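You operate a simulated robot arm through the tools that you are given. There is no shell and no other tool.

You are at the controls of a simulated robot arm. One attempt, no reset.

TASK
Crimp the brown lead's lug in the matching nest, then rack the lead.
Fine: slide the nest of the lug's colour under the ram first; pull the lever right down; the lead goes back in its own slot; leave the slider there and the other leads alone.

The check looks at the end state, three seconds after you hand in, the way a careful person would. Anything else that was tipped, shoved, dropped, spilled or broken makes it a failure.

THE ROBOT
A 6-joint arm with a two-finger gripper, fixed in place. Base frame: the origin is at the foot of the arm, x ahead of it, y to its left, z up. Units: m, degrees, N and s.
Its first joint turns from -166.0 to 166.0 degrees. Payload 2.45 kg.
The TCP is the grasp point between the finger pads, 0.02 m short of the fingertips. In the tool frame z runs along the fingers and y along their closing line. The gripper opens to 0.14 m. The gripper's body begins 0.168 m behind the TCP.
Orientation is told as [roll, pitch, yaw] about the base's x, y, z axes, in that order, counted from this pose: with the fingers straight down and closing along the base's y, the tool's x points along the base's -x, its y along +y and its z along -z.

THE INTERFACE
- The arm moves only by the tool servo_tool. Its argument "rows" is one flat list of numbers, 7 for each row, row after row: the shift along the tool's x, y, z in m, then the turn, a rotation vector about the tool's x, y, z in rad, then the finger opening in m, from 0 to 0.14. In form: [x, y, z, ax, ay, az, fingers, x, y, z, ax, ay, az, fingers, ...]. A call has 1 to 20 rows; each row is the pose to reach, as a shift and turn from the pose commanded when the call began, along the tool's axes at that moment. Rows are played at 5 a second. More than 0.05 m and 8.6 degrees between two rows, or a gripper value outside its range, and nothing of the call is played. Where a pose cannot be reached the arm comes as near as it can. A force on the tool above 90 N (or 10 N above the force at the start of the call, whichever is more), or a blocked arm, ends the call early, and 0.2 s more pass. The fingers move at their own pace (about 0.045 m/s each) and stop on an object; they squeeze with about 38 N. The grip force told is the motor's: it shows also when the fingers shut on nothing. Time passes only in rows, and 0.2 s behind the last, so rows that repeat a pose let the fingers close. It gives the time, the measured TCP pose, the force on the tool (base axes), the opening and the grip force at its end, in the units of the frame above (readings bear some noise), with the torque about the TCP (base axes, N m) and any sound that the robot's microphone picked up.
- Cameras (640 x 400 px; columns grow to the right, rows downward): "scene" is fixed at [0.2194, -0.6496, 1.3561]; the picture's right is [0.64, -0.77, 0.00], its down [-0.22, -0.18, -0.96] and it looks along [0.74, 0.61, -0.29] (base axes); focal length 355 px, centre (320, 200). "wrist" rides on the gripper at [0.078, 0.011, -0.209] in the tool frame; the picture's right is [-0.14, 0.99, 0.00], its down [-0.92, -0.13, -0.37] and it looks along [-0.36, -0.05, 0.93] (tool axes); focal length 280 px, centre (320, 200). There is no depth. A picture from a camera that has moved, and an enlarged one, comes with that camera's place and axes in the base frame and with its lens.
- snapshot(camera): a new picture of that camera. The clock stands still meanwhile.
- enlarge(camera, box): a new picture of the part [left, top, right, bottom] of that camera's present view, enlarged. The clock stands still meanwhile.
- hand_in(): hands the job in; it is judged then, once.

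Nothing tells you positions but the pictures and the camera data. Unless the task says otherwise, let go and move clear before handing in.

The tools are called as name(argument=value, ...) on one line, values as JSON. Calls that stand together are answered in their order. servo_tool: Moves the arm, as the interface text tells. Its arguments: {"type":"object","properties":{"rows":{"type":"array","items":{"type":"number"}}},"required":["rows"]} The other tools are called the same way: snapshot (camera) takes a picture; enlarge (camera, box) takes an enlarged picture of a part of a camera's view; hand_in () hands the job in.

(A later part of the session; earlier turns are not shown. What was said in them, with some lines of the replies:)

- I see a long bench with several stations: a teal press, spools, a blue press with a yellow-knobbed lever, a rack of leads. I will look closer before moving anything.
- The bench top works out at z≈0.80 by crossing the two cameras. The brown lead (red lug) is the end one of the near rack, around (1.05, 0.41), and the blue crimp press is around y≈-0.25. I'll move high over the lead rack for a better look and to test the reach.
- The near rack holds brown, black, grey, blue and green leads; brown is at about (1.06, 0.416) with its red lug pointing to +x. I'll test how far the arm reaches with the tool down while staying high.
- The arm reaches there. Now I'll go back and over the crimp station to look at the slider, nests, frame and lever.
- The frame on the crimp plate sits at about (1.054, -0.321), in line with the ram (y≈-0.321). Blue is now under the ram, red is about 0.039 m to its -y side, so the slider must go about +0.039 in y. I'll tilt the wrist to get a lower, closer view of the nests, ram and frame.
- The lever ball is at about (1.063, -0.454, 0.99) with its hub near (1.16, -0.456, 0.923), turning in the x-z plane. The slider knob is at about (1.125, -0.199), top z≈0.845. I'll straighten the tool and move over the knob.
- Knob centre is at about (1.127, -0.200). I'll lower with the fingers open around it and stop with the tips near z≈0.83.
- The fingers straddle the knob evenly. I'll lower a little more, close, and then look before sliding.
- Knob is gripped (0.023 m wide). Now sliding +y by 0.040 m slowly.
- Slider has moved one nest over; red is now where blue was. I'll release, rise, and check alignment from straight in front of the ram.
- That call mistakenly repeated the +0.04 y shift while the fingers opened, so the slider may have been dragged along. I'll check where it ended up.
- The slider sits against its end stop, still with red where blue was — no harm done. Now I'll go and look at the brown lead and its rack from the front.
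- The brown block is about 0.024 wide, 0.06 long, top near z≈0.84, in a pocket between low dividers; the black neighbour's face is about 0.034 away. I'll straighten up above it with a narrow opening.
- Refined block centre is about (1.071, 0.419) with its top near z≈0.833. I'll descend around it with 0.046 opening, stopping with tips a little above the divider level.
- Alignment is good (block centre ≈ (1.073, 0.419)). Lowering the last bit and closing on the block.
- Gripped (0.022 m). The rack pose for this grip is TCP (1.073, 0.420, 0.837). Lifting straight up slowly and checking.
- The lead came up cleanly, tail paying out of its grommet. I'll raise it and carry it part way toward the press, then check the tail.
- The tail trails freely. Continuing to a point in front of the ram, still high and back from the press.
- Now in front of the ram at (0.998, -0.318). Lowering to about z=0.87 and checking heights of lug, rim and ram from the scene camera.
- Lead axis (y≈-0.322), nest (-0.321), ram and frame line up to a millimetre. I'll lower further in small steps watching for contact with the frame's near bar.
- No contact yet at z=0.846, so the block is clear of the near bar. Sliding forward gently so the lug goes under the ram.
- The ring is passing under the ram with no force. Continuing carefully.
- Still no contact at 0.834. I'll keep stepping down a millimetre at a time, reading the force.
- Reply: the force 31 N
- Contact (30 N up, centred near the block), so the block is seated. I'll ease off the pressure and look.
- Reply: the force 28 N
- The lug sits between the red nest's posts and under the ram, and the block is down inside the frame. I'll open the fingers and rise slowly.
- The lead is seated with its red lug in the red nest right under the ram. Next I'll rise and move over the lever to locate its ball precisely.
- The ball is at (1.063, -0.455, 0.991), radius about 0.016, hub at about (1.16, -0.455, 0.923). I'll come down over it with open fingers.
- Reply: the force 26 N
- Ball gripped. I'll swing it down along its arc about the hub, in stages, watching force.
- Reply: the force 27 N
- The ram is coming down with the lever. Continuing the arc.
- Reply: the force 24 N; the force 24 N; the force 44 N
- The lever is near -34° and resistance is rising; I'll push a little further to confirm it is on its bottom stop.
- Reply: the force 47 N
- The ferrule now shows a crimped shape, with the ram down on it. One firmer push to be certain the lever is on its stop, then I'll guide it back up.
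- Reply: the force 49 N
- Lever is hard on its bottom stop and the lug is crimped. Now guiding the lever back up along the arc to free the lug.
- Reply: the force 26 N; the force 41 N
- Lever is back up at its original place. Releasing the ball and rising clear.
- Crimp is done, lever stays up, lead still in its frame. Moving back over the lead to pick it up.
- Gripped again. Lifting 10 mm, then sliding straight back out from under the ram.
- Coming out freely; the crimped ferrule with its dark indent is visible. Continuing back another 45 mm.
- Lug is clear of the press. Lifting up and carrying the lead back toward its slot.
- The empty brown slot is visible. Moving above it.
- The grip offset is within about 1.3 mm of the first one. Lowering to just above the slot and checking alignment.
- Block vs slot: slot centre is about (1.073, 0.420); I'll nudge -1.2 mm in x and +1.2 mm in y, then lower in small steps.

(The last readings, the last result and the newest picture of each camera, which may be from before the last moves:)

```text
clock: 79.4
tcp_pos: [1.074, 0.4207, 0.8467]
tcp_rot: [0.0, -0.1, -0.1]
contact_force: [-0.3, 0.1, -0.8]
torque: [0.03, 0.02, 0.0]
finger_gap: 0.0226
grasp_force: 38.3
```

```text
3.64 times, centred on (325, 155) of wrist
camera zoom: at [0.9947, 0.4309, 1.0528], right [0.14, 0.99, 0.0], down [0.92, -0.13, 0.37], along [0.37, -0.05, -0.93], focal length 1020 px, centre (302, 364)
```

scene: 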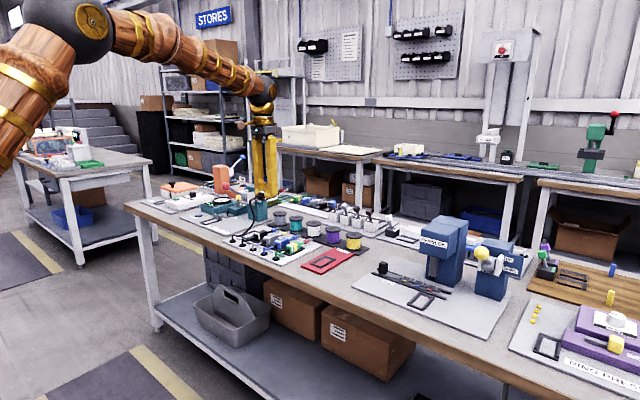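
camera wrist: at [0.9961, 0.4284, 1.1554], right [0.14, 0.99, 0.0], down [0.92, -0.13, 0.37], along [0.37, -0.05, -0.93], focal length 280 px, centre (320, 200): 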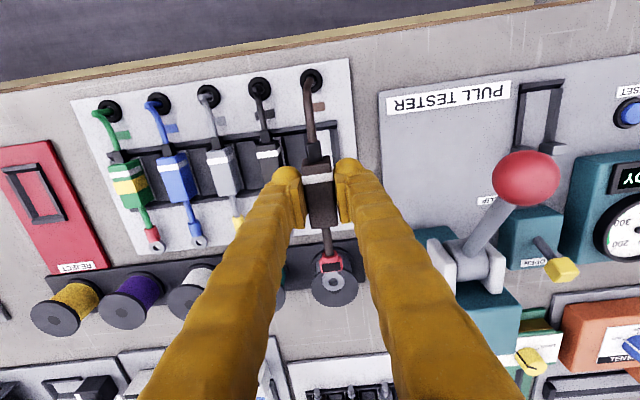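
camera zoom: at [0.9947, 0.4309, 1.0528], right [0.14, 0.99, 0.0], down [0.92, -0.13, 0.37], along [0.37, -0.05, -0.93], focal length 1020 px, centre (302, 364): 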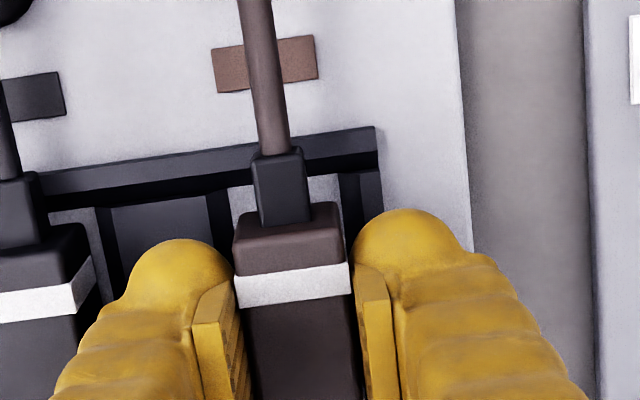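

y is centred; x should come back about 2 mm to match where the lead originally sat. Correcting and lowering on.

servo_tool(rows=[0.001, 0, 0, 0, 0, 0, 0.01, 0.002, 0, 0, 0, 0, 0, 0.01, 0.002, 0, 0.002, 0, 0, 0, 0.01, 0.002, 0, 0.003, 0, 0, 0, 0.01, 0.002, 0, 0.003, 0, 0, 0, 0.01])

enlarge(camera="wrist", box=[270, 100, 380, 210])

enlarge(camera="scene", box=[230, 205, 290, 245])

```text
clock: 80.6
tcp_pos: [1.0729, 0.42, 0.8421]
tcp_rot: [0.0, -0.1, -0.1]
contact_force: [-0.7, -0.4, -1.0]
torque: [0.0, 0.0, -0.01]
finger_gap: 0.0224
grasp_force: 38.2
```

```text
3.64 times, centred on (325, 155) of wrist
camera zoom: at [0.9929, 0.4309, 1.0494], right [0.14, 0.99, 0.0], down [0.92, -0.13, 0.37], along [0.37, -0.05, -0.93], focal length 1020 px, centre (302, 364)
```

zoom: 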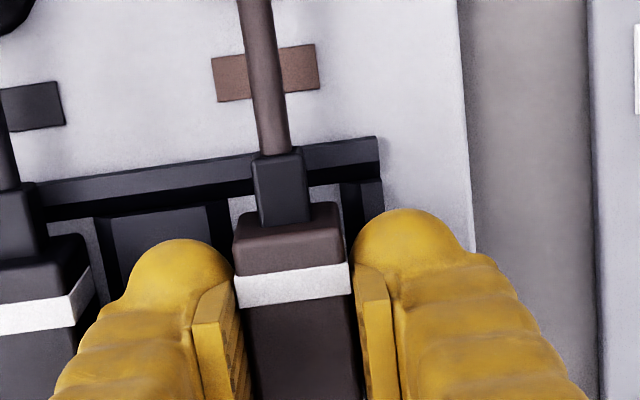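

```text
10.00 times, centred on (260, 225) of scene
camera zoom: at [0.2194, -0.6496, 1.3561], right [0.64, -0.77, 0.0], down [-0.22, -0.18, -0.96], along [0.74, 0.61, -0.29], focal length 3550 px, centre (920, -50)
```

zoom: 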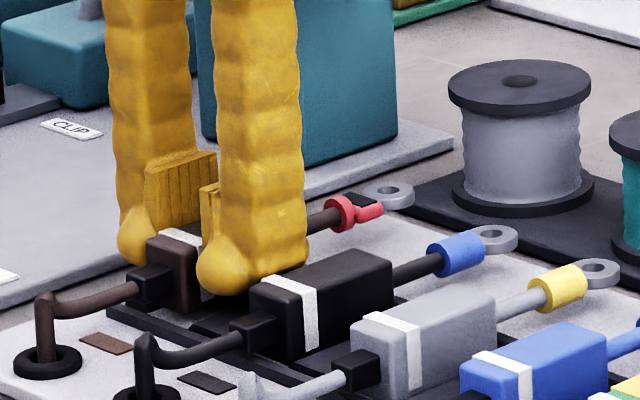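

servo_tool(rows=[0, 0, 0.0015, 0, 0, 0, 0.01, 0, 0, 0.003, 0, 0, 0, 0.01, 0, 0, 0.003, 0, 0, 0, 0.01])

```text
clock: 81.4
tcp_pos: [1.0715, 0.4205, 0.8382]
tcp_rot: [0.1, -0.1, 0.0]
contact_force: [-0.5, -1.1, -0.8]
torque: [-0.01, 0.05, 0.01]
finger_gap: 0.0225
grasp_force: 37.6
```

servo_tool(rows=[0, 0, 0.001, 0, 0, 0, 0.01, 0, 0, 0.001, 0, 0, 0, 0.01])

enlarge(camera="wrist", box=[270, 100, 380, 210])

enlarge(camera="scene", box=[230, 205, 290, 245])

```text
clock: 82.0
tcp_pos: [1.0736, 0.4203, 0.8373]
tcp_rot: [0.0, -0.1, 0.0]
contact_force: [-0.3, 0.2, -1.9]
torque: [0.03, 0.0, -0.02]
finger_gap: 0.0227
grasp_force: 37.9
```

```text
3.64 times, centred on (325, 155) of wrist
camera zoom: at [0.9929, 0.4307, 1.0457], right [0.14, 0.99, 0.0], down [0.92, -0.13, 0.37], along [0.37, -0.05, -0.93], focal length 1020 px, centre (302, 364)
```

zoom: 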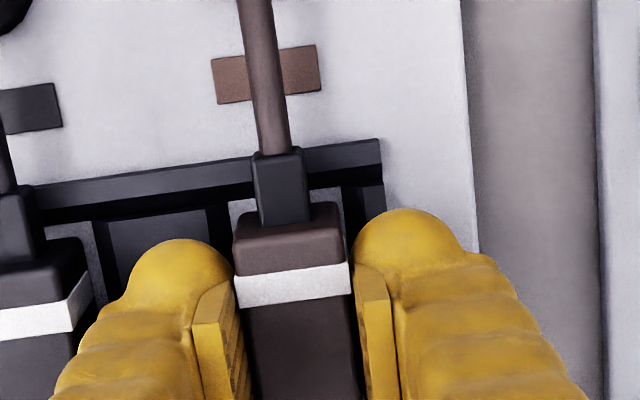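

```text
10.00 times, centred on (260, 225) of scene
camera zoom: at [0.2194, -0.6496, 1.3561], right [0.64, -0.77, 0.0], down [-0.22, -0.18, -0.96], along [0.74, 0.61, -0.29], focal length 3550 px, centre (920, -50)
```

zoom: 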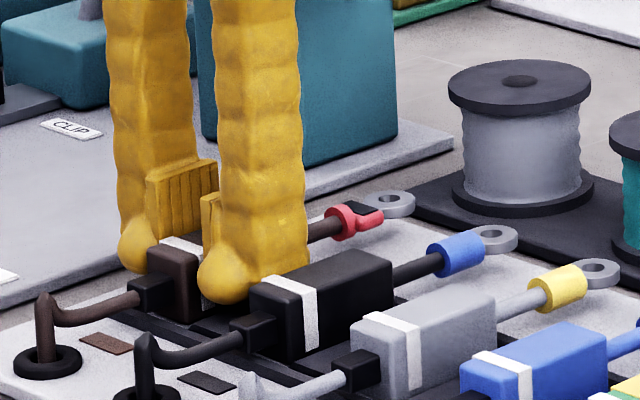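

servo_tool(rows=[0, 0, 0.001, 0, 0, 0, 0.01, 0, 0, 0.001, 0, 0, 0, 0.01])

```text
clock: 82.6
tcp_pos: [1.0719, 0.4207, 0.8374]
tcp_rot: [0.0, -0.1, 0.0]
contact_force: [0.3, 0.1, 1.1]
torque: [0.02, -0.02, 0.04]
finger_gap: 0.0225
grasp_force: 38.1
```

servo_tool(rows=[0, 0, 0.001, 0, 0, 0, 0.01, 0, 0, 0.001, 0, 0, 0, 0.01])

```text
clock: 83.2
tcp_pos: [1.0708, 0.4213, 0.8371]
tcp_rot: [0.0, -0.1, 0.0]
contact_force: [1.3, -0.1, 8.2]
torque: [-0.03, -0.02, -0.01]
finger_gap: 0.0222
grasp_force: 38.0
```

Light contact (8 N) at the same height as it was originally gripped — the block is down in its slot. Opening and rising.

servo_tool(rows=[0, 0, 0, 0, 0, 0, 0.03, 0, 0, 0, 0, 0, 0, 0.04, 0, 0, 0, 0, 0, 0, 0.046, 0, 0, 0, 0, 0, 0, 0.046, 0, 0, -0.02, 0, 0, 0, 0.046, 0, 0, -0.05, 0, 0, 0, 0.046, 0, 0, -0.09, 0, 0, 0, 0.046, 0, 0, -0.14, 0, 0, 0, 0.046, 0, 0, -0.18, 0, 0, 0, 0.046])

snapshot(camera="wrist")

enlarge(camera="wrist", box=[240, 80, 400, 240])

enlarge(camera="scene", box=[225, 218, 295, 262])

```text
clock: 85.2
tcp_pos: [1.0719, 0.4214, 1.0179]
tcp_rot: [-0.1, -0.2, 0.0]
contact_force: [0.5, 0.6, -1.1]
torque: [-0.03, 0.01, -0.04]
finger_gap: 0.0462
grasp_force: 0.0
```

```text
taken
camera wrist: at [0.9939, 0.4308, 1.2254], right [0.14, 0.99, 0.0], down [0.92, -0.13, 0.37], along [0.37, -0.05, -0.93], focal length 280 px, centre (320, 200)
```

wrist: 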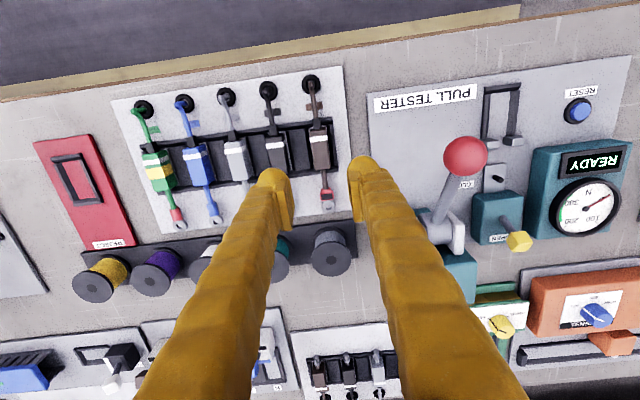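

```text
2.50 times, centred on (320, 160) of wrist
camera zoom: at [0.9939, 0.4308, 1.2254], right [0.14, 0.99, 0.0], down [0.92, -0.13, 0.37], along [0.37, -0.05, -0.93], focal length 701 px, centre (320, 300)
```

zoom: 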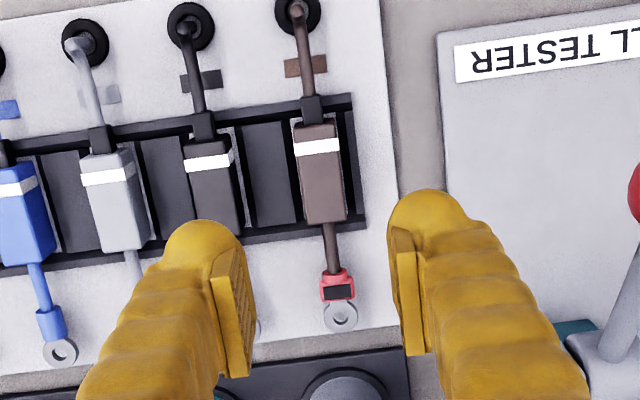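

```text
9.09 times, centred on (260, 240) of scene
camera zoom: at [0.2194, -0.6496, 1.3561], right [0.64, -0.77, 0.0], down [-0.22, -0.18, -0.96], along [0.74, 0.61, -0.29], focal length 3228 px, centre (866, -164)
```

zoom: 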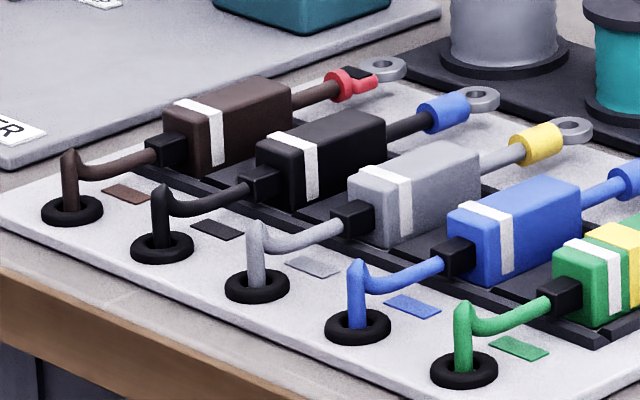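

The brown lead is back in its slot, crimped, and the neighbours look undisturbed. Moving clear and checking the whole bench before handing in.

servo_tool(rows=[0.045, -0.01, -0.015, 0, 0, 0, 0.06, 0.09, -0.02, -0.03, 0, 0, 0, 0.06, 0.135, -0.03, -0.045, 0, 0, 0, 0.06, 0.18, -0.04, -0.06, 0, 0, 0, 0.06, 0.225, -0.05, -0.075, 0, 0, 0, 0.06, 0.27, -0.06, -0.09, 0, 0, 0, 0.06])

snapshot(camera="scene")

enlarge(camera="scene", box=[340, 200, 540, 315])

enlarge(camera="scene", box=[210, 210, 330, 285])

enlarge(camera="scene", box=[360, 250, 460, 313])

```text
clock: 86.6
tcp_pos: [0.8027, 0.3594, 1.1031]
tcp_rot: [-0.2, 0.0, 0.0]
contact_force: [-0.5, 0.6, -0.7]
torque: [0.0, 0.03, -0.02]
finger_gap: 0.06
grasp_force: 0.1
```

```text
taken
```

scene: 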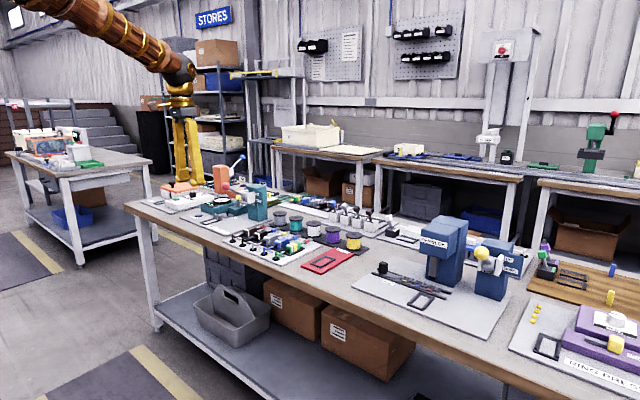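

```text
3.20 times, centred on (440, 258) of scene
camera zoom: at [0.2194, -0.6496, 1.3561], right [0.64, -0.77, 0.0], down [-0.22, -0.18, -0.96], along [0.74, 0.61, -0.29], focal length 1136 px, centre (-64, 16)
```

zoom: 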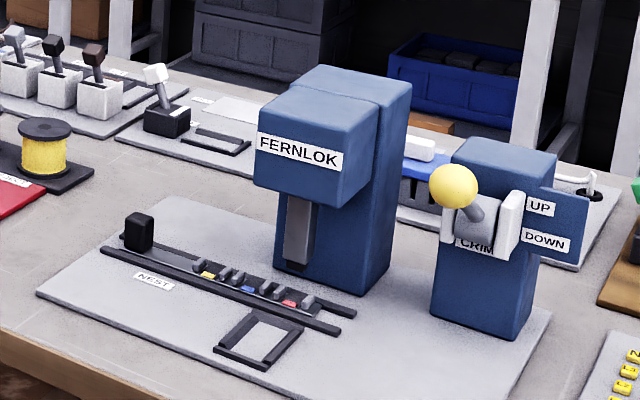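

```text
5.33 times, centred on (270, 248) of scene
camera zoom: at [0.2194, -0.6496, 1.3561], right [0.64, -0.77, 0.0], down [-0.22, -0.18, -0.96], along [0.74, 0.61, -0.29], focal length 1894 px, centre (587, -53)
```

zoom: 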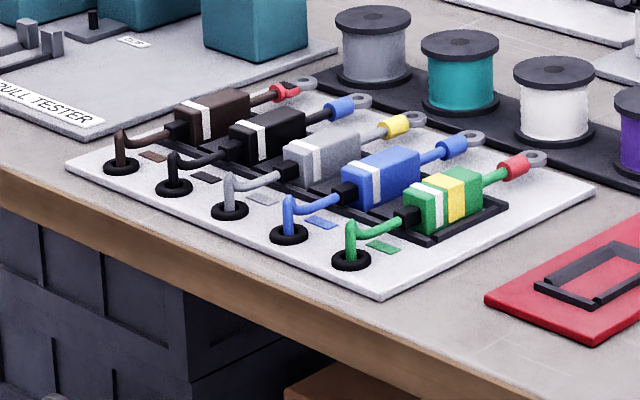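

```text
6.35 times, centred on (410, 282) of scene
camera zoom: at [0.2194, -0.6496, 1.3561], right [0.64, -0.77, 0.0], down [-0.22, -0.18, -0.96], along [0.74, 0.61, -0.29], focal length 2254 px, centre (-251, -318)
```

zoom: 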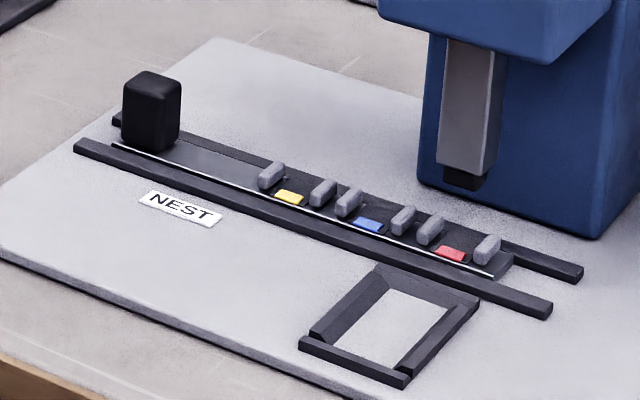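

The brown lead is racked in its own slot with its red lug crimped. The slider still has the red nest under the ram, the lever is up, and the other leads look as they were. The arm is clear, so I'm handing in.

hand_in()

```text
The job is handed in.
```

The brown lead's red lug is crimped in the red nest and the lead is back in its own slot. The job is handed in; I haven't seen the judge's result.

- **Nest:** I slid the red nest under the ram before loading the lead, and the slider is still there. When I let go of the knob I repeated the 0.04 m sideways shift by mistake. The pictures show the slider didn't move.
- **Lever:** I pulled it down until it would go no further, even under about 48 N. The ferrule showed a clear crimp. I then raised the lever to its starting position to free the lug.
- **Lead:** It rests on the slot floor at the height where I first gripped it.
- **Everything else:** The other leads, the spools and the rest of the bench look unchanged in the final pictures. The arm is open and clear.
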